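You operate a simulated robot arm through the tools that you are given. There is no shell and no other tool.

Carry out the task below with a simulated two-armed robot. There is one attempt and no reset: what you move stays moved.

## Task
On the narrow walkway over the locker, fold the green cloth in half, so that its two long edges meet.

The check looks at the end state, three seconds after you hand in, the way a careful person would. Anything else that was tipped, shoved, dropped, spilled or broken makes it a failure. Flat cloth is picked up by pressing the open fingertips on it (5 to 10 N) and closing them slowly along it; thin cloth reads only 2 to 8 mm in the jaws.

## Robot
Two 6-joint arms with two-finger parallel grippers on one trunk, on a base that moves. Base frame: it is fixed to the floor where the robot stands at the start and does not move with it; the origin is under the middle of the robot, x ahead of it, y to its left, z up. Units: m, degrees, N and s.
The left shoulder is at the start at [-0.107, 0.177, 0.71], the right one opposite. With the tool pointing down near the work surface each hand reaches from about 0.1 to 0.68 m from the robot's upright axis, wherever it stands, measured 20 degrees to its own side. Places, roughly: green cloth [3.5, -1.25, 0.75]; narrow walkway over the locker [3.2, -1.6, 0.8]. Payload 1.57 kg a hand.
The tool frame of a hand sits at the grasp point between the pads (the TCP): z along the fingers, y along the line on which they close. The tips reach 0.03 m beyond it. The gripper opens to 0.08 m. The fingers are 0.017 m wide and 0.012 m thick; the gripper's body (0.04 by 0.082 m) begins 0.08 m behind the TCP.
Orientation is that of the tool frame in the base frame, as a unit quaternion [x, y, z, w]. With the fingers straight down and closing along the base's y, the tool's x points along the base's -x, its y along +y and its z along -z.

## Interface
- The arms move only by the tool jog_arm. It takes "left_motion", "right_motion" or both (then of equal length, played together; a hand with none holds still); each is a list that holds one entry, the list of rows, each a list of 7 numbers: the shift along the tool's x, y, z in units of 20 mm (1.0 is 20 mm), then the turn, a rotation vector about the tool's x, y, z in units of 4 degrees (1.0 is 4 degrees), then the opening in per cent of the stroke, from 0 (shut) to 100 (fully open). In form: [[[tx, ty, tz, rx, ry, rz, claw], ...]]. A call has 1 to 20 rows; each row shifts and turns the commanded pose from where the row before left it, along the tool's axes as they then stand. A call with a number of a shift or a turn outside -1 to 1 is refused whole. A row lasts 0.2 s, in which the tool goes at most 0.05 m and 8.6 degrees; a call with a longer step from one row to the next is refused whole, and so is a gripper value outside its range. Where a pose cannot be reached the arm comes as near as it can. A force on the tool above 40 N (or 10 N above the force at the start of the call, whichever is more), or a blocked arm, ends the call early, and 0.2 s more pass. The fingers move at their own pace (about 0.072 m/s each) and stop on an object; they squeeze with about 31 N. The grip force told is the motor's: it shows also when the fingers shut on nothing. Time passes only in rows, and 0.2 s behind the last, so rows that do not move let the fingers close. The reply holds the time, the measured pose of the TCP, the force on the tool along the base axes, the opening and the grip force, in the units named above and with some noise, with the torque about the TCP (base axes, N m) and any sound that the robot's microphone picked up, and new pictures: "views" is both (left out), scene, wrist or none (wrist: the cameras of the hands that moved).
- Cameras (640 x 400 px; columns grow to the right, rows downward): "scene" is now at [0.0541, -0.002, 1.4444]; the picture's right is [-0.00, -1.00, 0.00], its down [-0.61, 0.00, -0.79] and it looks along [0.79, -0.00, -0.61] (base axes); focal length 248 px, centre (320, 200). "left" rides on the left gripper at [0.072, 0.007, -0.122] in its tool frame; the picture's right is [-0.09, 1.00, 0.00], its down [-0.84, -0.08, -0.54] and it looks along [-0.54, -0.05, 0.84] (tool axes); focal length 238 px, centre (320, 200). "right" rides on the right gripper at [0.072, -0.007, -0.122] in its tool frame; the picture's right is [0.09, 1.00, 0.00], its down [-0.84, 0.08, -0.54] and it looks along [-0.54, 0.05, 0.84] (tool axes); focal length 238 px, centre (320, 200). There is no depth. A picture from a camera that has moved, and an enlarged one, comes with that camera's place and axes in the base frame and with its lens.
- slide_trunk(by): moves the trunk up (or, below 0, down) by that many m; the arms and the scene camera ride with it, the base frame stays. It gives what a move gives, with no picture.
- steer(legs): drives the robot by 1 to 6 legs, each [ahead, left, turn to the left] in m, m and degrees, along the robot's own axes; the way and the turn of a leg run together, so that a leg with both is an arc; at most 1.5 m and 180 degrees a leg. The arms and the cameras ride along, it lands a little off, and it stops where it bumps. It gives what a move gives, and a new picture of the scene camera.
- pan_tilt(pan, tilt): turns the head with the scene camera to pan (to the left, within 143 degrees either way) and tilt (down, from -29 to 69), counted from straight ahead of the robot (the tilt from the chest, where the trunk bows). It gives what a move gives, and a new picture of the scene camera.
- enlarge(camera, box): a new picture of the part [left, top, right, bottom] of that camera's present view, enlarged. No time passes.
- close_job(): hands the job in; it is judged then, once.

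Places have to be worked out from the pictures, the camera data and where the tool is seen. Open the grippers and draw the arms clear of the work before you hand the job in, unless the task says otherwise.

The tools are called after "Emit:" as name(argument=value, ...) on one line, values as JSON. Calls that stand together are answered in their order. jog_arm: Moves the arms, as the interface text tells. Its arguments: {"type":"object","properties":{"left_motion":{"type":"array"},"right_motion":{"type":"array"},"views":{"type":"string","enum":["both","scene","wrist","none"]}},"required":[]} The other tools are called the same way: slide_trunk (by) moves the trunk up or down; steer (legs) drives the base; pan_tilt (pan, tilt) turns the head that bears the scene camera; enlarge (camera, box) takes an enlarged picture of a part of a camera's view; close_job () hands the job in.

At the start:

```text
clock: 0.0
left_ee_pos: [0.5236, 0.2437, 0.9853]
left_ee_rot: [-0.001, 1.0, 0.001, 0.0]
left_force: [-1.4, -0.7, -1.2]
left_torque: [0.0, -0.02, -0.03]
left_grip_width: 0.08
left_grasp_force: 0.1
right_ee_pos: [0.4959, -0.1932, 0.9865]
right_ee_rot: [0.001, 1.0, 0.001, -0.001]
right_force: [0.2, 0.0, 0.4]
right_torque: [0.0, -0.05, -0.01]
right_grip_width: 0.0797
right_grasp_force: 0.2
trunk travel left (down, up): [-0.15, 0.178]
robot x, y, heading: [0.0009, 0.0007, -0.1]
head pan, tilt (commanded): [0.0, 37.5]
```

scene: 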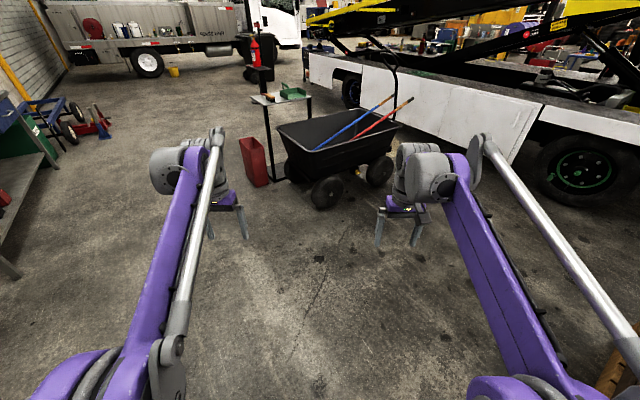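
right: 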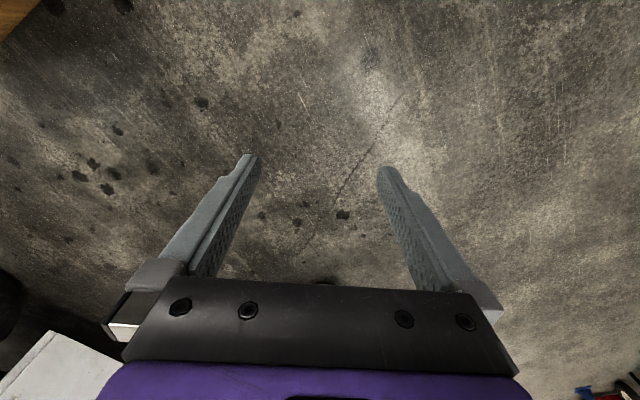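
left: 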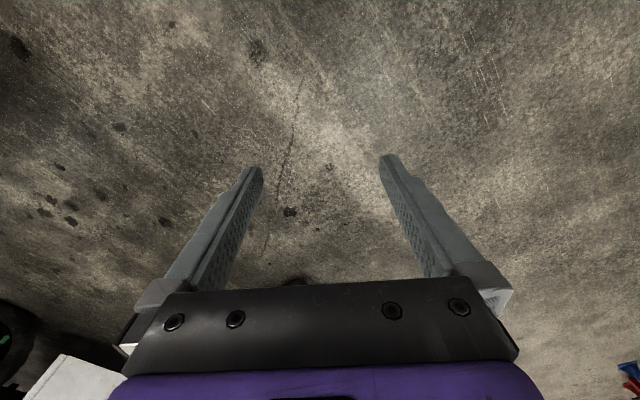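

The arms are out over empty floor, and the work place should be ahead and to the right on the low vehicle with white lockers. I turn the head towards it to see it better.

Emit:
pan_tilt(pan=-20, tilt=15)

```text
clock: 0.9
left_ee_pos: [0.5234, 0.2453, 0.9848]
left_ee_rot: [0.001, 1.0, 0.0, 0.0]
left_force: [0.6, -0.4, -0.5]
left_torque: [-0.02, 0.01, -0.02]
left_grip_width: 0.08
left_grasp_force: 0.1
right_ee_pos: [0.4967, -0.1929, 0.9878]
right_ee_rot: [0.0, 1.0, 0.0, 0.0]
right_force: [0.5, 0.4, 0.2]
right_torque: [0.02, 0.02, 0.03]
right_grip_width: 0.0801
right_grasp_force: 0.0
trunk travel left (down, up): [-0.15, 0.178]
robot x, y, heading: [0.0001, -0.0015, -0.1]
head pan, tilt (commanded): [-20.0, 15.0]
camera scene: at [0.0553, -0.0339, 1.4801], right [-0.34, -0.94, 0.0], down [-0.24, 0.09, -0.97], along [0.91, -0.33, -0.26], focal length 248 px, centre (320, 200)
```

scene: 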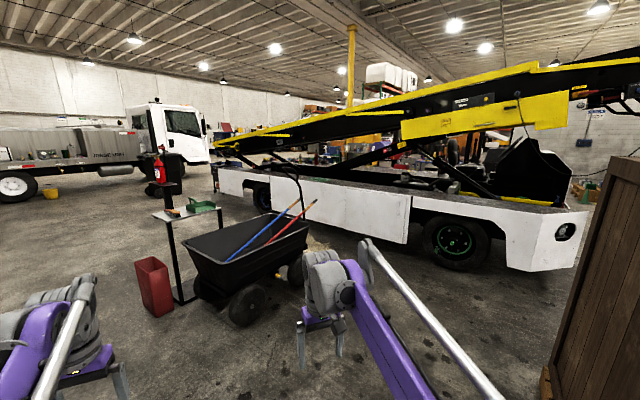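

The vehicle is a belt loader, and its side deck above the white panels is the walkway. The cloth should project to about (318,185), so I enlarge there.

Emit:
enlarge(camera="scene", box=[220, 130, 440, 268])

Emit:
enlarge(camera="scene", box=[280, 155, 380, 218])

```text
2.90 times, centred on (330, 199) of scene
camera zoom: at [0.0553, -0.0339, 1.4801], right [-0.34, -0.94, 0.0], down [-0.24, 0.09, -0.97], along [0.91, -0.33, -0.26], focal length 718 px, centre (291, 203)
```

zoom: 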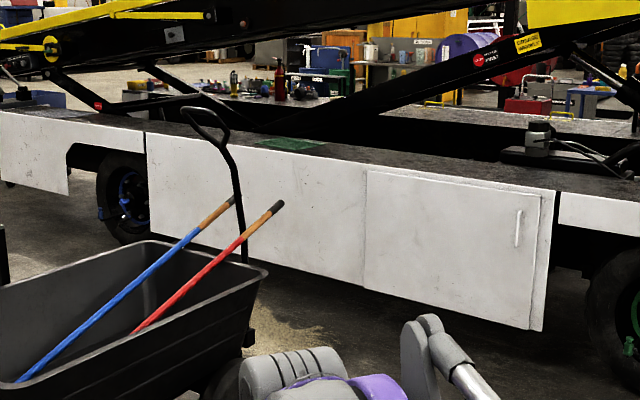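

```text
6.35 times, centred on (330, 186) of scene
camera zoom: at [0.0553, -0.0339, 1.4801], right [-0.34, -0.94, 0.0], down [-0.24, 0.09, -0.97], along [0.91, -0.33, -0.26], focal length 1573 px, centre (256, 286)
```

zoom: 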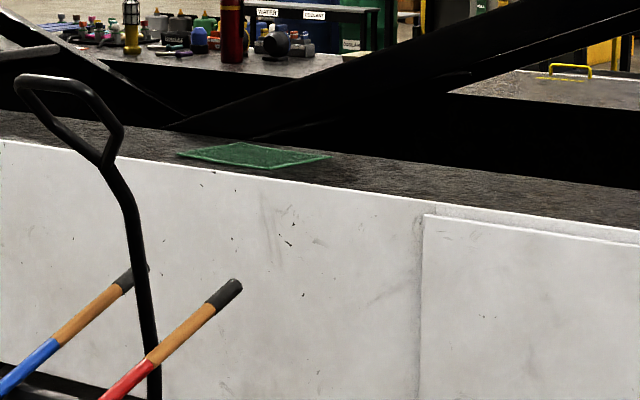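

The cloth lies on the dark deck, with the edge running about 30° from x (from roughly (2.66,-1.79) to (4.3,-0.84)). The cart and its tall handle stand near (2.4,-0.5), so first I draw both hands in towards the body.

Emit:
jog_arm(left_motion=[[[1, 0, 0, 0, 0, 0, 100], [1, 0, 0, 0, 0, 0, 100], [1, 0, 0, 0, 0, 0, 100], [1, 0, 0, 0, 0, 0, 100], [1, 0, 0, 0, 0, 0, 100], [1, 0, 0, 0, 0, 0, 100], [1, 0, 0, 0, 0, 0, 100], [1, 0, 0, 0, 0, 0, 100], [1, 0, 0, 0, 0, 0, 100], [1, 0, 0, 0, 0, 0, 100]]], right_motion=[[[1, 0, 0, 0, 0, 0, 100], [1, 0, 0, 0, 0, 0, 100], [1, 0, 0, 0, 0, 0, 100], [1, 0, 0, 0, 0, 0, 100], [1, 0, 0, 0, 0, 0, 100], [1, 0, 0, 0, 0, 0, 100], [1, 0, 0, 0, 0, 0, 100], [1, 0, 0, 0, 0, 0, 100], [1, 0, 0, 0, 0, 0, 100], [1, 0, 0, 0, 0, 0, 100]]], views="scene")

```text
clock: 3.1
left_ee_pos: [0.3218, 0.2451, 0.9849]
left_ee_rot: [0.0, 1.0, -0.001, 0.001]
left_force: [0.2, -0.2, 0.4]
left_torque: [0.0, 0.0, -0.01]
left_grip_width: 0.0802
left_grasp_force: 0.0
right_ee_pos: [0.2945, -0.1948, 0.9878]
right_ee_rot: [0.0, 1.0, -0.001, 0.0]
right_force: [-0.1, 1.2, -0.5]
right_torque: [0.0, -0.03, 0.0]
right_grip_width: 0.08
right_grasp_force: 0.1
trunk travel left (down, up): [-0.15, 0.178]
robot x, y, heading: [-0.002, -0.0032, 0.0]
head pan, tilt (commanded): [-20.0, 15.0]
camera scene: at [0.0538, -0.034, 1.4803], right [-0.34, -0.94, 0.0], down [-0.24, 0.09, -0.97], along [0.91, -0.33, -0.26], focal length 248 px, centre (320, 200)
```

scene: 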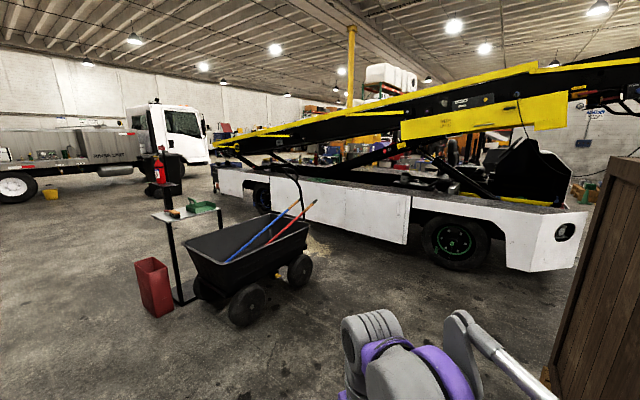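

Both hands are in to about x = 0.3. I turn right and drive 1.0 m towards the clear floor between the cart and the vehicle, then look again.

Emit:
steer(legs=[[0, 0, -36], [1.0, 0, 0]])

Emit:
pan_tilt(pan=25, tilt=22)

```text
clock: 9.9
left_ee_pos: [1.1998, -0.561, 0.9841]
left_ee_rot: [0.307, 0.952, 0.0, 0.0]
left_force: [0.3, -0.1, -0.1]
left_torque: [0.02, 0.04, 0.0]
left_grip_width: 0.0801
left_grasp_force: 0.1
right_ee_pos: [0.9215, -0.9035, 0.9867]
right_ee_rot: [0.307, 0.952, 0.0, 0.0]
right_force: [0.7, -0.1, 0.0]
right_torque: [-0.01, 0.02, 0.0]
right_grip_width: 0.0799
right_grasp_force: 0.0
trunk travel left (down, up): [-0.15, 0.178]
robot x, y, heading: [0.7973, -0.5747, -35.7]
head pan, tilt (commanded): [-20.0, 15.0]
camera scene: at [0.8214, -0.6326, 1.4802], right [-0.83, -0.56, 0.0], down [-0.15, 0.21, -0.97], along [0.55, -0.8, -0.26], focal length 248 px, centre (320, 200)
```

scene: 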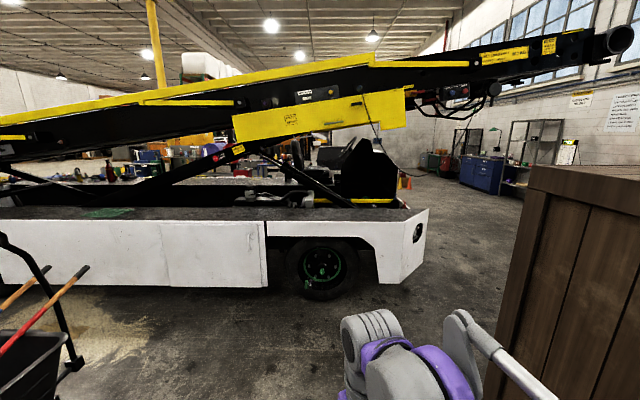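

```text
clock: 11.0
left_ee_pos: [1.201, -0.5602, 0.9843]
left_ee_rot: [0.305, 0.952, 0.0, 0.001]
left_force: [-0.1, -1.0, -0.7]
left_torque: [-0.03, -0.02, -0.02]
left_grip_width: 0.0802
left_grasp_force: 0.0
right_ee_pos: [0.9218, -0.9027, 0.9863]
right_ee_rot: [0.307, 0.952, 0.0, 0.0]
right_force: [0.2, 0.0, -0.1]
right_torque: [-0.02, 0.02, -0.04]
right_grip_width: 0.08
right_grasp_force: 0.1
trunk travel left (down, up): [-0.15, 0.178]
robot x, y, heading: [0.7943, -0.5692, -35.8]
head pan, tilt (commanded): [25.0, 22.0]
camera scene: at [0.8597, -0.5725, 1.4688], right [-0.19, -0.98, 0.0], down [-0.37, 0.07, -0.93], along [0.91, -0.17, -0.37], focal length 248 px, centre (320, 200)
```

scene: 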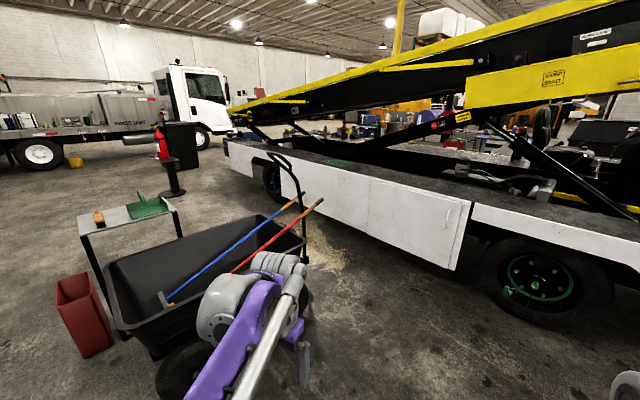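

The handle foot seems to stand near (2.75,-0.78), leaving only about 0.7–0.8 m to the panel. That is too tight, so I drive round the other side of the cart and table, along y≈1.6.

Emit:
steer(legs=[[0, 0, 126], [1.1, 0, 0], [1.1, 0, 0], [0, 0, -90]])

Emit:
pan_tilt(pan=-25, tilt=22)

```text
clock: 30.9
left_ee_pos: [1.1195, 1.8544, 0.9835]
left_ee_rot: [0.022, 1.0, 0.0, 0.001]
left_force: [-0.9, -0.1, 0.0]
left_torque: [-0.02, -0.01, 0.0]
left_grip_width: 0.0799
left_grasp_force: 0.0
right_ee_pos: [1.075, 1.4166, 0.9884]
right_ee_rot: [0.02, 1.0, 0.0, 0.0]
right_force: [-0.3, -0.1, -1.0]
right_torque: [0.02, -0.01, 0.0]
right_grip_width: 0.0798
right_grasp_force: 0.0
trunk travel left (down, up): [-0.15, 0.178]
robot x, y, heading: [0.7879, 1.6249, -2.4]
head pan, tilt (commanded): [25.0, 22.0]
camera scene: at [0.8408, 1.6573, 1.4688], right [0.39, -0.92, 0.0], down [-0.35, -0.14, -0.93], along [0.86, 0.36, -0.37], focal length 248 px, centre (320, 200)
```

scene: 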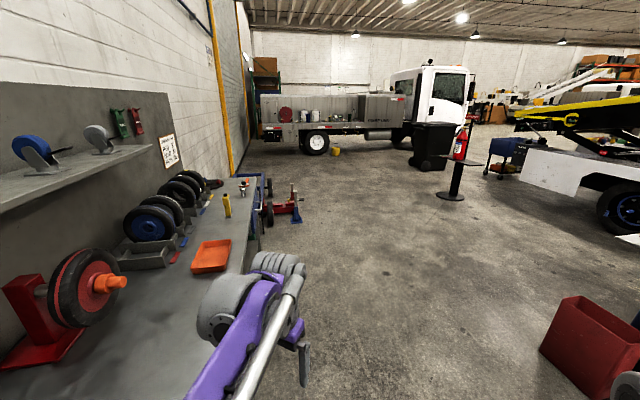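

```text
clock: 32.1
left_ee_pos: [1.1202, 1.8542, 0.9834]
left_ee_rot: [0.021, 1.0, 0.0, -0.001]
left_force: [0.1, 0.2, 0.5]
left_torque: [-0.02, 0.01, -0.02]
left_grip_width: 0.0804
left_grasp_force: 0.1
right_ee_pos: [1.0756, 1.415, 0.9862]
right_ee_rot: [0.02, 1.0, 0.0, 0.0]
right_force: [0.0, -0.3, -0.2]
right_torque: [-0.02, 0.02, 0.02]
right_grip_width: 0.0798
right_grasp_force: 0.1
trunk travel left (down, up): [-0.15, 0.178]
robot x, y, heading: [0.7844, 1.6233, -2.6]
head pan, tilt (commanded): [-25.0, 22.0]
camera scene: at [0.8376, 1.579, 1.4688], right [-0.46, -0.89, 0.0], down [-0.33, 0.17, -0.93], along [0.82, -0.43, -0.37], focal length 248 px, centre (320, 200)
```

scene: 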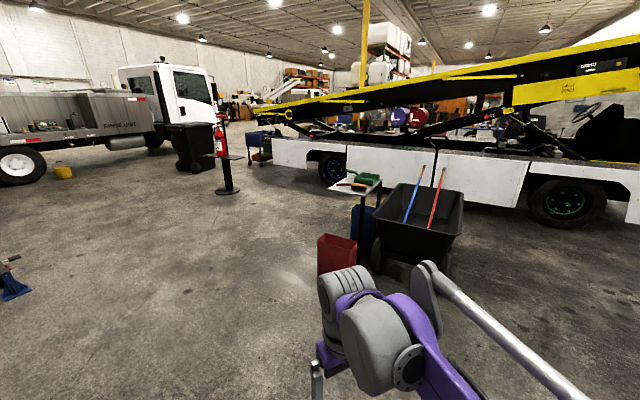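

The floor on this side is open: the table, red can and cart are ahead right, and the extinguisher post is far ahead. I zoom on the deck to triangulate the cloth from this new viewpoint.

Emit:
enlarge(camera="scene", box=[350, 115, 450, 178])

Emit:
enlarge(camera="scene", box=[310, 140, 510, 265])

```text
6.35 times, centred on (400, 146) of scene
camera zoom: at [0.8376, 1.579, 1.4688], right [-0.46, -0.89, 0.0], down [-0.33, 0.17, -0.93], along [0.82, -0.43, -0.37], focal length 1573 px, centre (-188, 540)
```

zoom: 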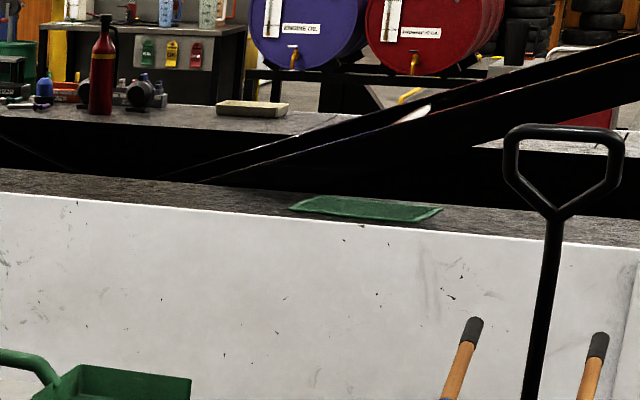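

```text
3.20 times, centred on (410, 202) of scene
camera zoom: at [0.8376, 1.579, 1.4688], right [-0.46, -0.89, 0.0], down [-0.33, 0.17, -0.93], along [0.82, -0.43, -0.37], focal length 793 px, centre (32, 192)
```

zoom: 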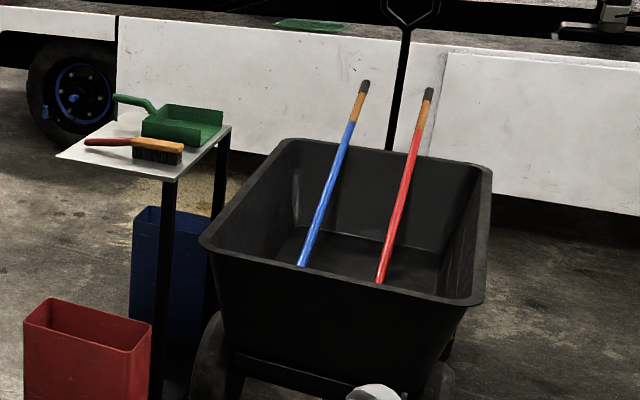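

Triangulating gives the cloth centre ≈ (3.54,-1.31,0.81), about 0.31 x 0.20 m. The deck edge runs at about 33.7° and the handle is at ≈ (2.5,-0.65). I drive past the table on its far side, then turn to face the deck from a distance.

Emit:
steer(legs=[[1.4, 0, 0], [1.3, 0, 0], [0, 0, -54]])

Emit:
pan_tilt(pan=-15, tilt=30)

```text
clock: 47.7
left_ee_pos: [3.8639, 1.3275, 0.9836]
left_ee_rot: [0.485, 0.875, 0.0, 0.001]
left_force: [0.8, 0.6, -0.1]
left_torque: [0.02, 0.02, 0.01]
left_grip_width: 0.0799
left_grasp_force: 0.2
right_ee_pos: [3.4774, 1.1169, 0.985]
right_ee_rot: [0.484, 0.875, 0.0, -0.001]
right_force: [1.1, -0.4, -0.6]
right_torque: [0.03, -0.02, 0.04]
right_grip_width: 0.0797
right_grasp_force: 0.0
trunk travel left (down, up): [-0.15, 0.178]
robot x, y, heading: [3.4844, 1.4699, -57.9]
head pan, tilt (commanded): [-25.0, 22.0]
camera scene: at [3.4792, 1.4042, 1.4688], right [-0.99, -0.12, 0.0], down [-0.05, 0.37, -0.93], along [0.11, -0.92, -0.37], focal length 248 px, centre (320, 200)
```

scene: 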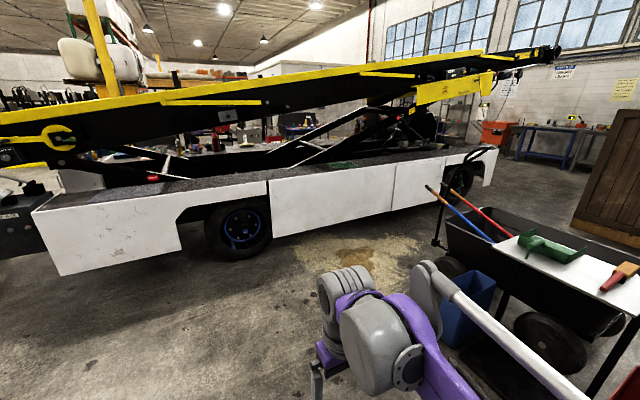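

```text
clock: 48.4
left_ee_pos: [3.8632, 1.3282, 0.9842]
left_ee_rot: [0.485, 0.875, 0.0, 0.0]
left_force: [-1.1, 0.7, -0.2]
left_torque: [0.01, 0.01, 0.0]
left_grip_width: 0.0801
left_grasp_force: 0.0
right_ee_pos: [3.4759, 1.116, 0.9866]
right_ee_rot: [0.484, 0.875, 0.0, 0.0]
right_force: [-1.0, -0.6, -0.7]
right_torque: [-0.01, -0.02, -0.01]
right_grip_width: 0.0801
right_grasp_force: 0.2
trunk travel left (down, up): [-0.15, 0.178]
robot x, y, heading: [3.4873, 1.4685, -57.7]
head pan, tilt (commanded): [-15.0, 30.0]
camera scene: at [3.4942, 1.4099, 1.456], right [-0.96, -0.29, 0.0], down [-0.15, 0.48, -0.87], along [0.25, -0.83, -0.5], focal length 248 px, centre (320, 200)
```

scene: 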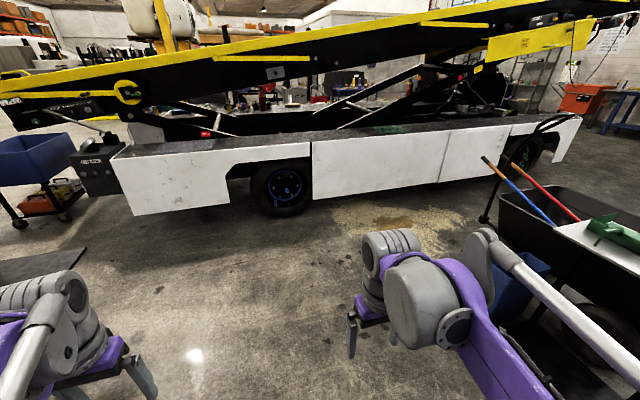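

The straight run to the deck is clear, with the cart, table and blue bin all to my right at x < 2.8. I drive to about (3.5, 0.1).

Emit:
steer(legs=[[1.16, -0.71, 0]])

Emit:
pan_tilt(pan=-15, tilt=35)

```text
clock: 55.2
left_ee_pos: [3.8515, -0.0456, 0.9848]
left_ee_rot: [0.498, 0.867, 0.0, 0.0]
left_force: [-0.1, 0.9, -0.1]
left_torque: [0.02, 0.01, 0.02]
left_grip_width: 0.0799
left_grasp_force: 0.1
right_ee_pos: [3.4573, -0.2428, 0.9863]
right_ee_rot: [0.498, 0.867, 0.0, -0.001]
right_force: [0.8, -0.2, 0.0]
right_torque: [-0.01, 0.04, 0.0]
right_grip_width: 0.08
right_grasp_force: 0.0
trunk travel left (down, up): [-0.15, 0.178]
robot x, y, heading: [3.4753, 0.1114, -59.8]
head pan, tilt (commanded): [-15.0, 30.0]
camera scene: at [3.4851, 0.0495, 1.456], right [-0.97, -0.26, 0.0], down [-0.13, 0.48, -0.87], along [0.23, -0.84, -0.5], focal length 248 px, centre (320, 200)
```

scene: 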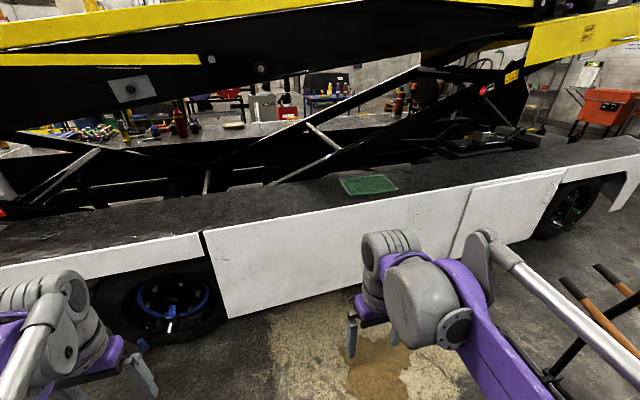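

```text
clock: 55.8
left_ee_pos: [3.8523, -0.0452, 0.9846]
left_ee_rot: [0.499, 0.867, -0.001, 0.0]
left_force: [0.4, -0.3, 0.0]
left_torque: [0.0, 0.02, 0.04]
left_grip_width: 0.0798
left_grasp_force: 0.0
right_ee_pos: [3.4575, -0.2427, 0.9873]
right_ee_rot: [0.499, 0.867, 0.0, 0.001]
right_force: [1.2, 0.0, -0.9]
right_torque: [-0.01, 0.01, 0.01]
right_grip_width: 0.08
right_grasp_force: 0.1
trunk travel left (down, up): [-0.15, 0.178]
robot x, y, heading: [3.4813, 0.1148, -59.8]
head pan, tilt (commanded): [-15.0, 35.0]
camera scene: at [3.4845, 0.052, 1.4482], right [-0.97, -0.26, 0.0], down [-0.15, 0.55, -0.82], along [0.21, -0.79, -0.57], focal length 248 px, centre (320, 200)
```

scene: 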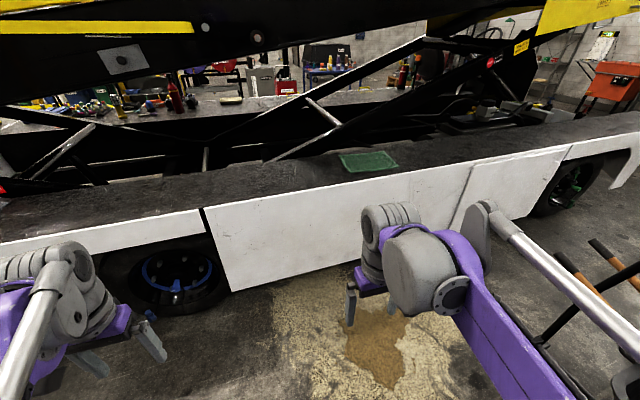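

The cloth is now in clear view on the deck, with a diagonal strut just behind the walkway. I enlarge it to read its corners.

Emit:
enlarge(camera="scene", box=[310, 125, 430, 200])

```text
5.33 times, centred on (370, 162) of scene
camera zoom: at [3.4845, 0.052, 1.4482], right [-0.97, -0.26, 0.0], down [-0.15, 0.55, -0.82], along [0.21, -0.79, -0.57], focal length 1322 px, centre (53, 400)
```

zoom: 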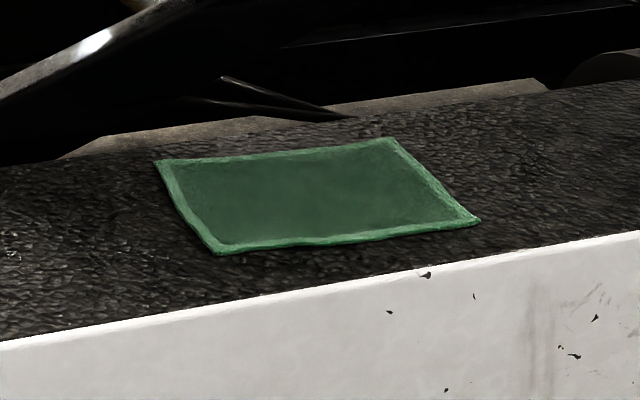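

Cloth corners work out to FL(3.735,-1.32), FR(3.48,-1.45), NR(3.38,-1.27) and NL(3.63,-1.12), with long edges at about 28.6°. Before going in close I tilt the head down to see how far my own base sticks out.

Emit:
pan_tilt(pan=0, tilt=69)

```text
clock: 56.8
left_ee_pos: [3.8528, -0.0453, 0.9846]
left_ee_rot: [0.499, 0.867, 0.0, 0.0]
left_force: [-0.4, 0.2, 0.4]
left_torque: [-0.02, 0.04, 0.0]
left_grip_width: 0.0799
left_grasp_force: 0.0
right_ee_pos: [3.4575, -0.2437, 0.9872]
right_ee_rot: [0.499, 0.867, 0.0, 0.001]
right_force: [-0.1, 0.1, -0.5]
right_torque: [-0.02, -0.02, -0.02]
right_grip_width: 0.0802
right_grasp_force: 0.0
trunk travel left (down, up): [-0.15, 0.178]
robot x, y, heading: [3.4765, 0.1114, -59.9]
head pan, tilt (commanded): [0.0, 68.8]
camera scene: at [3.4895, 0.0886, 1.4046], right [-0.86, -0.5, 0.0], down [-0.47, 0.81, -0.36], along [0.18, -0.31, -0.93], focal length 248 px, centre (320, 200)
```

scene: 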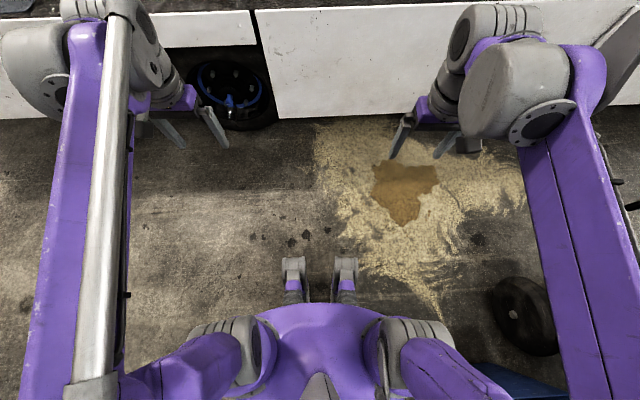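

My feet stick out only about 0.23 m ahead of the axis and the cart is over a metre to my right. I drive about 70% of the way towards a stand roughly 0.5 m from the cloth, squaring up to its long edges at heading ≈ -61.4°.

Emit:
steer(legs=[[0.527, -0.434, -1.5]])

Emit:
pan_tilt(pan=0, tilt=50)

```text
clock: 61.1
left_ee_pos: [3.7328, -0.7192, 0.9835]
left_ee_rot: [0.513, 0.859, 0.0, 0.0]
left_force: [0.2, -0.2, -0.2]
left_torque: [0.04, 0.01, 0.03]
left_grip_width: 0.0799
left_grasp_force: 0.1
right_ee_pos: [3.3335, -0.9063, 0.9862]
right_ee_rot: [0.512, 0.859, 0.0, 0.0]
right_force: [0.1, -0.4, -0.8]
right_torque: [0.04, -0.01, 0.0]
right_grip_width: 0.08
right_grasp_force: 0.0
trunk travel left (down, up): [-0.15, 0.178]
robot x, y, heading: [3.3649, -0.5481, -61.5]
head pan, tilt (commanded): [0.0, 68.8]
camera scene: at [3.3752, -0.5759, 1.4045], right [-0.88, -0.48, 0.0], down [-0.44, 0.82, -0.36], along [0.17, -0.32, -0.93], focal length 248 px, centre (320, 200)
```

scene: 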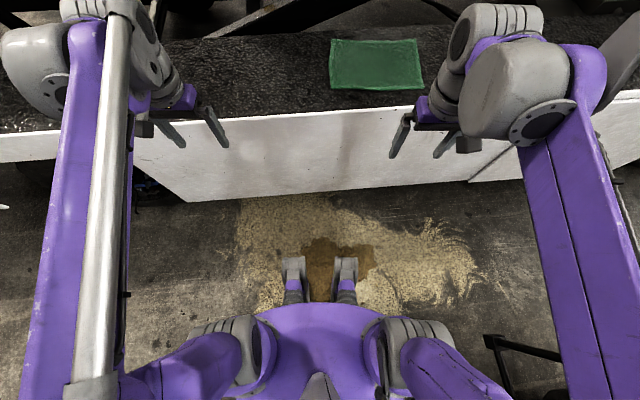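

```text
clock: 61.9
left_ee_pos: [3.733, -0.7195, 0.9833]
left_ee_rot: [0.512, 0.859, 0.0, 0.0]
left_force: [0.4, -0.1, -0.1]
left_torque: [0.0, -0.04, 0.0]
left_grip_width: 0.0801
left_grasp_force: 0.1
right_ee_pos: [3.3341, -0.9064, 0.9851]
right_ee_rot: [0.512, 0.859, 0.0, 0.0]
right_force: [0.6, 1.1, 0.0]
right_torque: [0.0, 0.02, -0.01]
right_grip_width: 0.0802
right_grasp_force: 0.0
trunk travel left (down, up): [-0.15, 0.178]
robot x, y, heading: [3.3666, -0.5517, -61.7]
head pan, tilt (commanded): [0.0, 50.0]
camera scene: at [3.3853, -0.5941, 1.4264], right [-0.88, -0.48, 0.0], down [-0.37, 0.67, -0.64], along [0.31, -0.56, -0.77], focal length 248 px, centre (320, 200)
```

scene: 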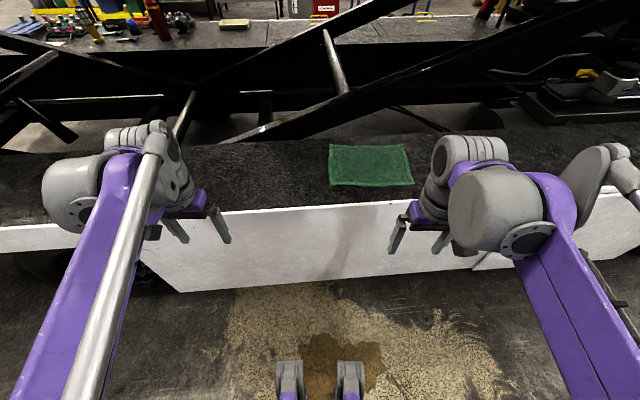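

The cloth now looks almost square to me. I enlarge it to fix its corners more precisely and to see the strut behind.

Emit:
enlarge(camera="scene", box=[300, 115, 444, 205])

```text
4.44 times, centred on (372, 160) of scene
camera zoom: at [3.3853, -0.5941, 1.4264], right [-0.88, -0.48, 0.0], down [-0.37, 0.67, -0.64], along [0.31, -0.56, -0.77], focal length 1101 px, centre (89, 378)
```

zoom: 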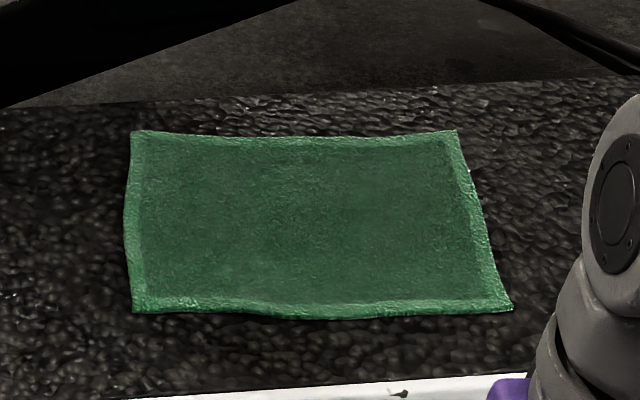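

In the robot frame the cloth is about 0.294 x 0.224 m, aligned with me and centred 0.745 ahead and 0.187 to the right. I drive the last bit so it ends up about 0.5 m ahead and centred.

Emit:
steer(legs=[[0.245, -0.187, 0]])

Emit:
pan_tilt(pan=0, tilt=60)

```text
clock: 64.1
left_ee_pos: [3.6857, -1.0189, 0.9849]
left_ee_rot: [0.513, 0.859, 0.0, 0.0]
left_force: [0.4, -0.4, 0.6]
left_torque: [0.01, 0.0, 0.02]
left_grip_width: 0.0801
left_grasp_force: 0.0
right_ee_pos: [3.2866, -1.2028, 0.9871]
right_ee_rot: [0.512, 0.859, 0.0, 0.0]
right_force: [-0.2, -1.2, 0.0]
right_torque: [0.01, 0.02, 0.01]
right_grip_width: 0.08
right_grasp_force: 0.0
trunk travel left (down, up): [-0.15, 0.178]
robot x, y, heading: [3.3169, -0.8485, -61.7]
head pan, tilt (commanded): [0.0, 50.0]
camera scene: at [3.3385, -0.8919, 1.4265], right [-0.88, -0.47, 0.0], down [-0.36, 0.67, -0.64], along [0.3, -0.57, -0.77], focal length 248 px, centre (320, 200)
```

scene: 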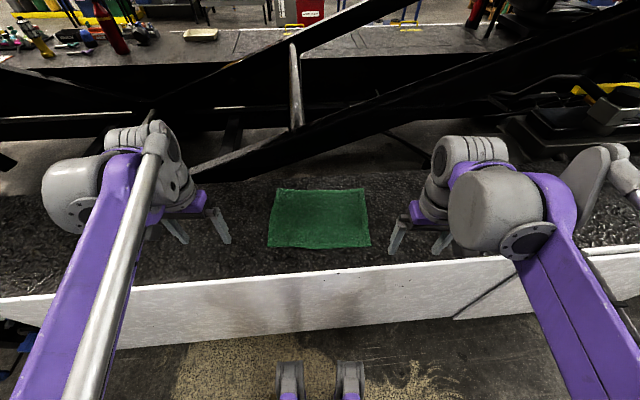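

```text
clock: 64.9
left_ee_pos: [3.6856, -1.0179, 0.9842]
left_ee_rot: [0.513, 0.859, 0.0, 0.0]
left_force: [0.1, -0.3, 0.4]
left_torque: [0.01, -0.01, 0.01]
left_grip_width: 0.0801
left_grasp_force: 0.1
right_ee_pos: [3.2861, -1.2034, 0.9871]
right_ee_rot: [0.513, 0.858, 0.0, 0.0]
right_force: [0.7, 0.0, 0.1]
right_torque: [0.01, 0.02, 0.04]
right_grip_width: 0.0802
right_grasp_force: 0.1
trunk travel left (down, up): [-0.15, 0.178]
robot x, y, heading: [3.3215, -0.8525, -62.0]
head pan, tilt (commanded): [0.0, 60.0]
camera scene: at [3.3338, -0.8822, 1.4139], right [-0.88, -0.47, 0.0], down [-0.41, 0.76, -0.5], along [0.24, -0.44, -0.87], focal length 248 px, centre (320, 200)
```

scene: 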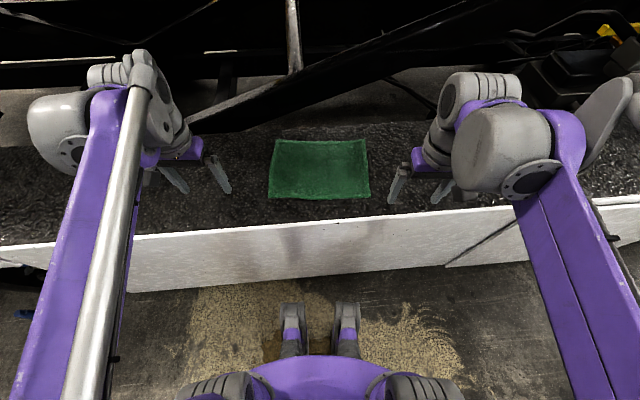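

I'm in place: the feet clear the panel and the cloth is centred between the hands. I enlarge to refine the corners and check where the strut sits relative to the far edge.

Emit:
enlarge(camera="scene", box=[248, 120, 392, 210])

Emit:
enlarge(camera="scene", box=[120, 0, 520, 250])

```text
4.44 times, centred on (320, 165) of scene
camera zoom: at [3.3338, -0.8822, 1.4139], right [-0.88, -0.47, 0.0], down [-0.41, 0.76, -0.5], along [0.24, -0.44, -0.87], focal length 1101 px, centre (320, 356)
```

zoom: 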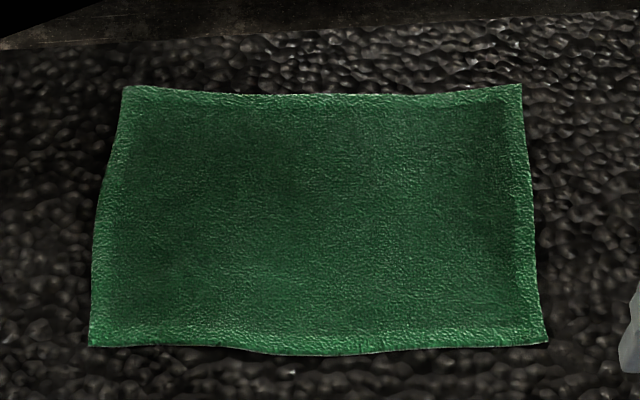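

```text
1.60 times, centred on (320, 125) of scene
camera zoom: at [3.3338, -0.8822, 1.4139], right [-0.88, -0.47, 0.0], down [-0.41, 0.76, -0.5], along [0.24, -0.44, -0.87], focal length 396 px, centre (320, 320)
```

zoom: 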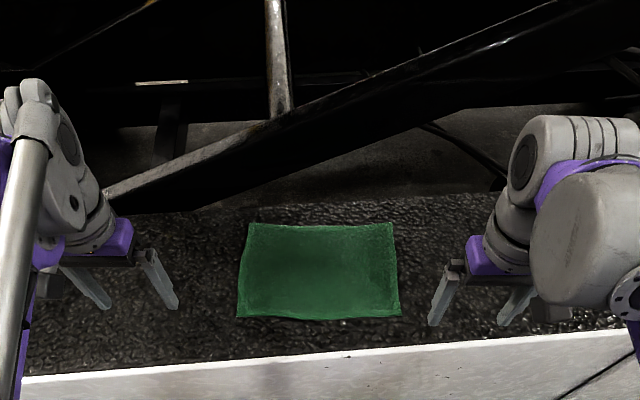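

In the robot frame the near edge is at fwd ≈ 0.392, the far edge at ≈ 0.616 and the side edges at ±0.147. The strut is over 0.2 m behind the far edge. I bring both hands over the two near corners, half open and still well above the cloth.

Emit:
jog_arm(left_motion=[[[-0.509, -0.9, 0.375, 0, 0, 0, 50], [-0.509, -0.9, 0.375, 0, 0, 0, 50], [-0.509, -0.9, 0.375, 0, 0, 0, 50], [-0.509, -0.9, 0.375, 0, 0, 0, 50], [-0.509, -0.9, 0.375, 0, 0, 0, 50], [-0.509, -0.9, 0.375, 0, 0, 0, 50], [-0.509, -0.9, 0.375, 0, 0, 0, 50], [-0.509, -0.9, 0.375, 0, 0, 0, 50]]], right_motion=[[[-0.675, 0.594, 0.375, 0, 0, 0, 50], [-0.675, 0.594, 0.375, 0, 0, 0, 50], [-0.675, 0.594, 0.375, 0, 0, 0, 50], [-0.675, 0.594, 0.375, 0, 0, 0, 50], [-0.675, 0.594, 0.375, 0, 0, 0, 50], [-0.675, 0.594, 0.375, 0, 0, 0, 50], [-0.675, 0.594, 0.375, 0, 0, 0, 50], [-0.675, 0.594, 0.375, 0, 0, 0, 50]]])

```text
clock: 66.7
left_ee_pos: [3.5989, -1.1588, 0.9238]
left_ee_rot: [0.512, 0.859, 0.0, 0.0]
left_force: [-0.2, 0.2, 0.6]
left_torque: [-0.01, 0.01, -0.03]
left_grip_width: 0.0399
left_grasp_force: 0.0
right_ee_pos: [3.4222, -1.2531, 0.9268]
right_ee_rot: [0.513, 0.859, 0.0, 0.001]
right_force: [0.9, 0.0, -0.5]
right_torque: [0.01, 0.0, 0.0]
right_grip_width: 0.0402
right_grasp_force: 0.1
trunk travel left (down, up): [-0.15, 0.178]
robot x, y, heading: [3.3187, -0.8492, -61.9]
head pan, tilt (commanded): [0.0, 60.0]
camera scene: at [3.3341, -0.8831, 1.4139], right [-0.88, -0.47, 0.0], down [-0.41, 0.76, -0.5], along [0.24, -0.44, -0.87], focal length 248 px, centre (320, 200)
camera right: at [3.3837, -1.1947, 1.0477], right [0.83, 0.55, 0.0], down [0.46, -0.7, 0.54], along [0.3, -0.45, -0.84], focal length 238 px, centre (320, 200)
camera left: at [3.5708, -1.0926, 1.0473], right [0.92, 0.39, 0.0], down [0.33, -0.77, 0.54], along [0.21, -0.5, -0.84], focal length 238 px, centre (320, 200)
```

scene: 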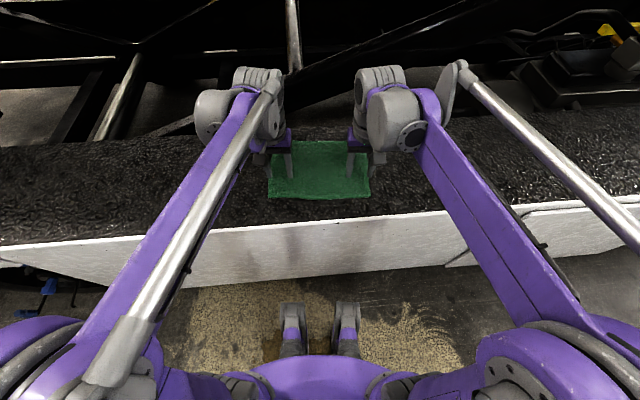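
right: 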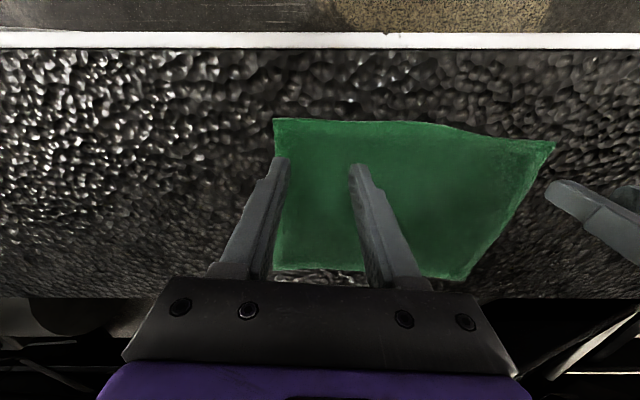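
left: 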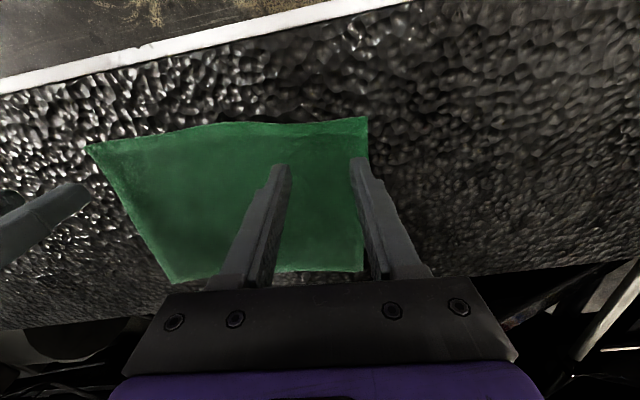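

Projecting the TCPs down, both hands sit about 12 mm inside the near edge and about 46 mm in from the side edges, which is good. I lower both to roughly 10 mm above the cloth.

Emit:
jog_arm(left_motion=[[[0, 0, 0.9, 0, 0, 0, 50], [0, 0, 0.9, 0, 0, 0, 50], [0, 0, 0.9, 0, 0, 0, 50], [0, 0, 0.9, 0, 0, 0, 50]]], right_motion=[[[0, 0, 0.95, 0, 0, 0, 50], [0, 0, 0.95, 0, 0, 0, 50], [0, 0, 0.95, 0, 0, 0, 50], [0, 0, 0.95, 0, 0, 0, 50]]])

```text
clock: 67.7
left_ee_pos: [3.5987, -1.1592, 0.851]
left_ee_rot: [0.512, 0.859, 0.0, 0.001]
left_force: [-0.6, -0.2, 0.0]
left_torque: [-0.03, -0.01, 0.0]
left_grip_width: 0.0401
left_grasp_force: 0.0
right_ee_pos: [3.4209, -1.2535, 0.8506]
right_ee_rot: [0.513, 0.858, 0.0, 0.0]
right_force: [0.9, -0.4, 0.3]
right_torque: [-0.01, -0.04, 0.01]
right_grip_width: 0.04
right_grasp_force: 0.2
trunk travel left (down, up): [-0.15, 0.178]
robot x, y, heading: [3.3191, -0.8543, -61.4]
head pan, tilt (commanded): [0.0, 60.0]
camera scene: at [3.3339, -0.8826, 1.4139], right [-0.88, -0.47, 0.0], down [-0.41, 0.76, -0.5], along [0.24, -0.44, -0.87], focal length 248 px, centre (320, 200)
camera right: at [3.3818, -1.1939, 0.9722], right [0.83, 0.55, 0.0], down [0.47, -0.7, 0.54], along [0.3, -0.45, -0.84], focal length 238 px, centre (320, 200)
camera left: at [3.5704, -1.0932, 0.9748], right [0.92, 0.39, 0.0], down [0.33, -0.77, 0.54], along [0.21, -0.5, -0.84], focal length 238 px, centre (320, 200)
```

scene: 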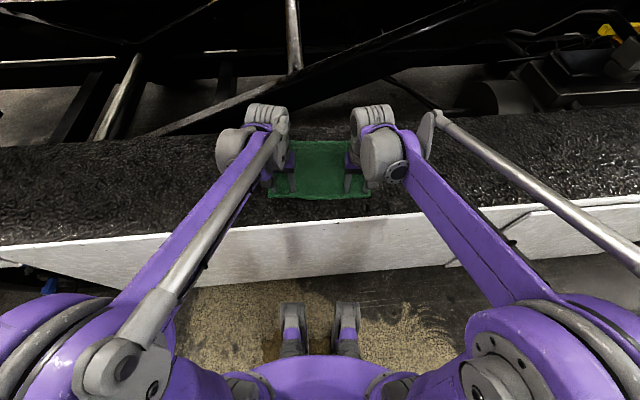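
right: 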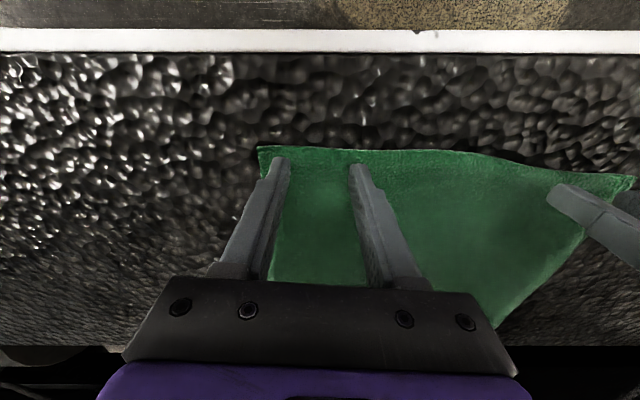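
left: 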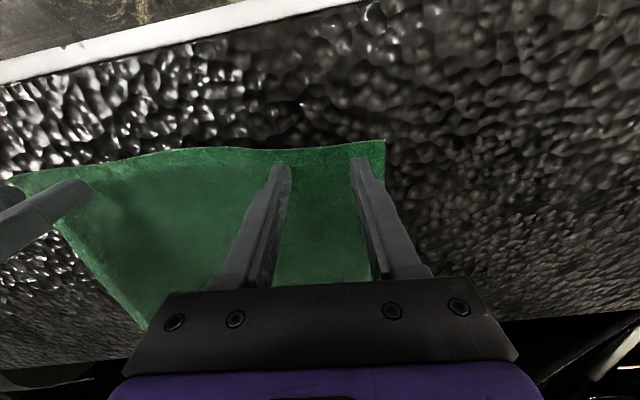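

Both tips are about 10 mm above the cloth, just inside the near hem. I step down gently in 2 mm steps and watch the force.

Emit:
jog_arm(left_motion=[[[0, 0, 0.1, 0, 0, 0, 50], [0, 0, 0.1, 0, 0, 0, 50], [0, 0, 0.1, 0, 0, 0, 50], [0, 0, 0.1, 0, 0, 0, 50], [0, 0, 0.05, 0, 0, 0, 50]]], right_motion=[[[0, 0, 0.1, 0, 0, 0, 50], [0, 0, 0.1, 0, 0, 0, 50], [0, 0, 0.1, 0, 0, 0, 50], [0, 0, 0.1, 0, 0, 0, 50], [0, 0, 0.05, 0, 0, 0, 50]]], views="none")

```text
clock: 68.9
left_ee_pos: [3.5977, -1.1575, 0.8428]
left_ee_rot: [0.512, 0.859, -0.001, 0.0]
left_force: [0.3, 1.2, -0.3]
left_torque: [0.01, -0.01, 0.0]
left_grip_width: 0.04
left_grasp_force: 0.0
right_ee_pos: [3.4199, -1.2524, 0.8423]
right_ee_rot: [0.513, 0.858, -0.001, 0.001]
right_force: [-0.4, 0.2, 0.7]
right_torque: [0.01, -0.03, -0.01]
right_grip_width: 0.04
right_grasp_force: 0.1
trunk travel left (down, up): [-0.15, 0.178]
robot x, y, heading: [3.3179, -0.8462, -61.8]
head pan, tilt (commanded): [0.0, 60.0]
```

No contact yet with the TCP at 0.8425 (tips near 0.8125). I keep stepping down 1 mm at a time.

Emit:
jog_arm(left_motion=[[[0, 0, 0.05, 0, 0, 0, 50], [0, 0, 0.05, 0, 0, 0, 50], [0, 0, 0.05, 0, 0, 0, 50], [0, 0, 0.05, 0, 0, 0, 50]]], right_motion=[[[0, 0, 0.05, 0, 0, 0, 50], [0, 0, 0.05, 0, 0, 0, 50], [0, 0, 0.05, 0, 0, 0, 50], [0, 0, 0.05, 0, 0, 0, 50]]], views="none")

```text
clock: 69.9
left_ee_pos: [3.5983, -1.1576, 0.8398]
left_ee_rot: [0.513, 0.859, 0.0, 0.0]
left_force: [-0.5, -0.5, -0.1]
left_torque: [-0.01, -0.01, -0.01]
left_grip_width: 0.0399
left_grasp_force: 0.1
right_ee_pos: [3.4217, -1.2527, 0.8376]
right_ee_rot: [0.513, 0.858, 0.001, 0.0]
right_force: [-0.2, 1.2, -0.4]
right_torque: [-0.01, 0.01, 0.02]
right_grip_width: 0.04
right_grasp_force: 0.0
trunk travel left (down, up): [-0.15, 0.178]
robot x, y, heading: [3.3137, -0.8539, -61.9]
head pan, tilt (commanded): [0.0, 60.0]
```

Still no contact, with the tips near 0.808–0.81. I go on with 1 mm steps.

Emit:
jog_arm(left_motion=[[[0, 0, 0.05, 0, 0, 0, 50], [0, 0, 0.05, 0, 0, 0, 50], [0, 0, 0.05, 0, 0, 0, 50], [0, 0, 0.05, 0, 0, 0, 50]]], right_motion=[[[0, 0, 0.05, 0, 0, 0, 50], [0, 0, 0.05, 0, 0, 0, 50], [0, 0, 0.05, 0, 0, 0, 50], [0, 0, 0.05, 0, 0, 0, 50]]], views="wrist")

```text
clock: 70.9
left_ee_pos: [3.598, -1.1571, 0.8363]
left_ee_rot: [0.512, 0.859, 0.0, 0.0]
left_force: [0.0, 0.9, 0.6]
left_torque: [-0.01, 0.02, 0.01]
left_grip_width: 0.0401
left_grasp_force: 0.1
right_ee_pos: [3.4203, -1.2524, 0.8337]
right_ee_rot: [0.513, 0.858, 0.0, 0.0]
right_force: [-0.1, 1.3, 2.1]
right_torque: [0.0, 0.02, 0.0]
right_grip_width: 0.04
right_grasp_force: 0.0
trunk travel left (down, up): [-0.15, 0.178]
robot x, y, heading: [3.314, -0.8516, -61.5]
head pan, tilt (commanded): [0.0, 60.0]
camera right: at [3.3816, -1.1942, 0.9553], right [0.83, 0.55, 0.0], down [0.46, -0.7, 0.54], along [0.3, -0.45, -0.84], focal length 238 px, centre (320, 200)
camera left: at [3.5701, -1.0917, 0.9585], right [0.92, 0.39, 0.0], down [0.33, -0.77, 0.54], along [0.21, -0.5, -0.84], focal length 238 px, centre (320, 200)
```

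right: 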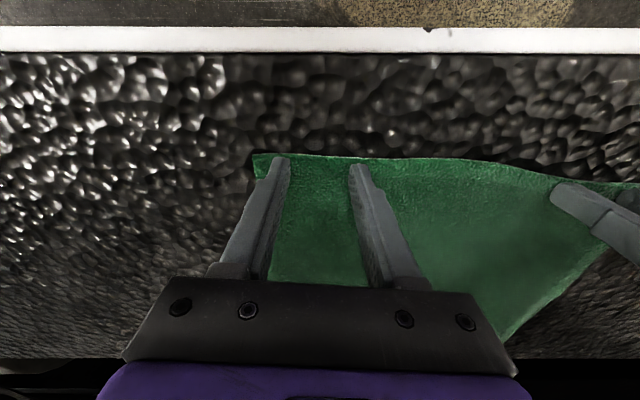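
left: 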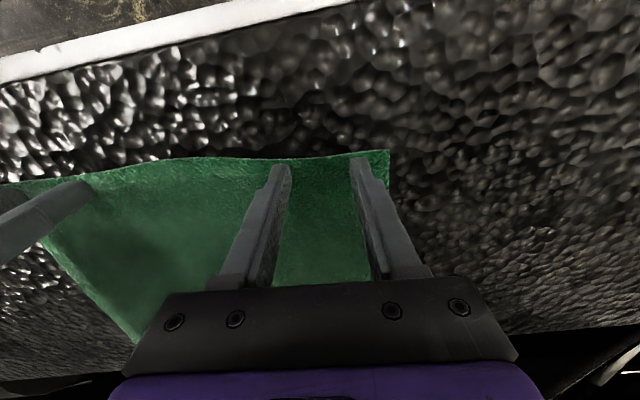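

The right fingers just touch (2 N at TCP z 0.834), and the finger faces are flush with the hem. I lift 3 mm, shift both 4 mm inward for a safer bite, and come back down.

Emit:
jog_arm(left_motion=[[[0, 0, -0.15, 0, 0, 0, 50], [-0.2, 0, 0, 0, 0, 0, 50], [0, 0, 0.1, 0, 0, 0, 50], [0, 0, 0.1, 0, 0, 0, 50], [0, 0, 0.05, 0, 0, 0, 50], [0, 0, 0.05, 0, 0, 0, 50]]], right_motion=[[[0, 0, -0.15, 0, 0, 0, 50], [-0.2, 0, 0, 0, 0, 0, 50], [0, 0, 0.05, 0, 0, 0, 50], [0, 0, 0.05, 0, 0, 0, 50], [0, 0, 0.05, 0, 0, 0, 50], [0, 0, 0.05, 0, 0, 0, 50]]], views="none")

```text
clock: 72.3
left_ee_pos: [3.5993, -1.1602, 0.8336]
left_ee_rot: [0.512, 0.859, -0.001, 0.002]
left_force: [-1.9, -1.5, 23.2]
left_torque: [0.0, -0.08, -0.04]
left_grip_width: 0.0401
left_grasp_force: 0.1
right_ee_pos: [3.4239, -1.2566, 0.8334]
right_ee_rot: [0.512, 0.859, 0.0, 0.001]
right_force: [2.3, -4.0, 5.7]
right_torque: [-0.17, -0.11, 0.02]
right_grip_width: 0.0399
right_grasp_force: 0.0
trunk travel left (down, up): [-0.15, 0.178]
robot x, y, heading: [3.3169, -0.8511, -61.6]
head pan, tilt (commanded): [0.0, 60.0]
```

The left hand presses too hard (23 N) while the right reads 5.7 N. I back the left off by about 0.8 mm.

Emit:
jog_arm(left_motion=[[[0, 0, -0.04, 0, 0, 0, 50], [0, 0, 0, 0, 0, 0, 50]]], views="wrist")

```text
clock: 72.9
left_ee_pos: [3.599, -1.1601, 0.8329]
left_ee_rot: [0.513, 0.859, 0.0, 0.0]
left_force: [-4.1, -0.4, 12.9]
left_torque: [-0.01, 0.04, 0.01]
left_grip_width: 0.0398
left_grasp_force: 0.0
right_ee_pos: [3.422, -1.256, 0.8326]
right_ee_rot: [0.512, 0.859, 0.0, 0.001]
right_force: [4.1, -6.4, 8.4]
right_torque: [-0.2, -0.09, 0.01]
right_grip_width: 0.04
right_grasp_force: 0.0
trunk travel left (down, up): [-0.15, 0.178]
robot x, y, heading: [3.3174, -0.8484, -61.9]
head pan, tilt (commanded): [0.0, 60.0]
camera left: at [3.5714, -1.0953, 0.9559], right [0.92, 0.39, 0.0], down [0.33, -0.77, 0.54], along [0.21, -0.5, -0.84], focal length 238 px, centre (320, 200)
```

left: 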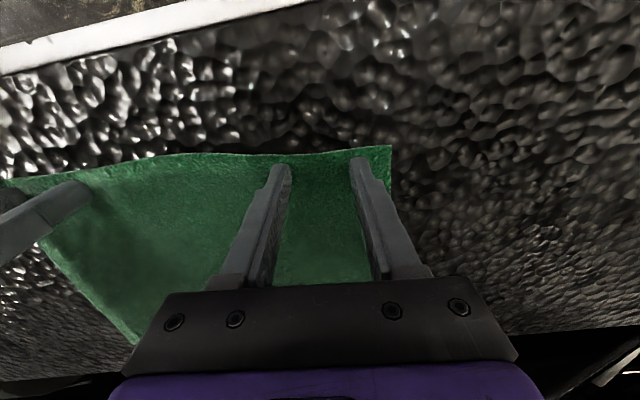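

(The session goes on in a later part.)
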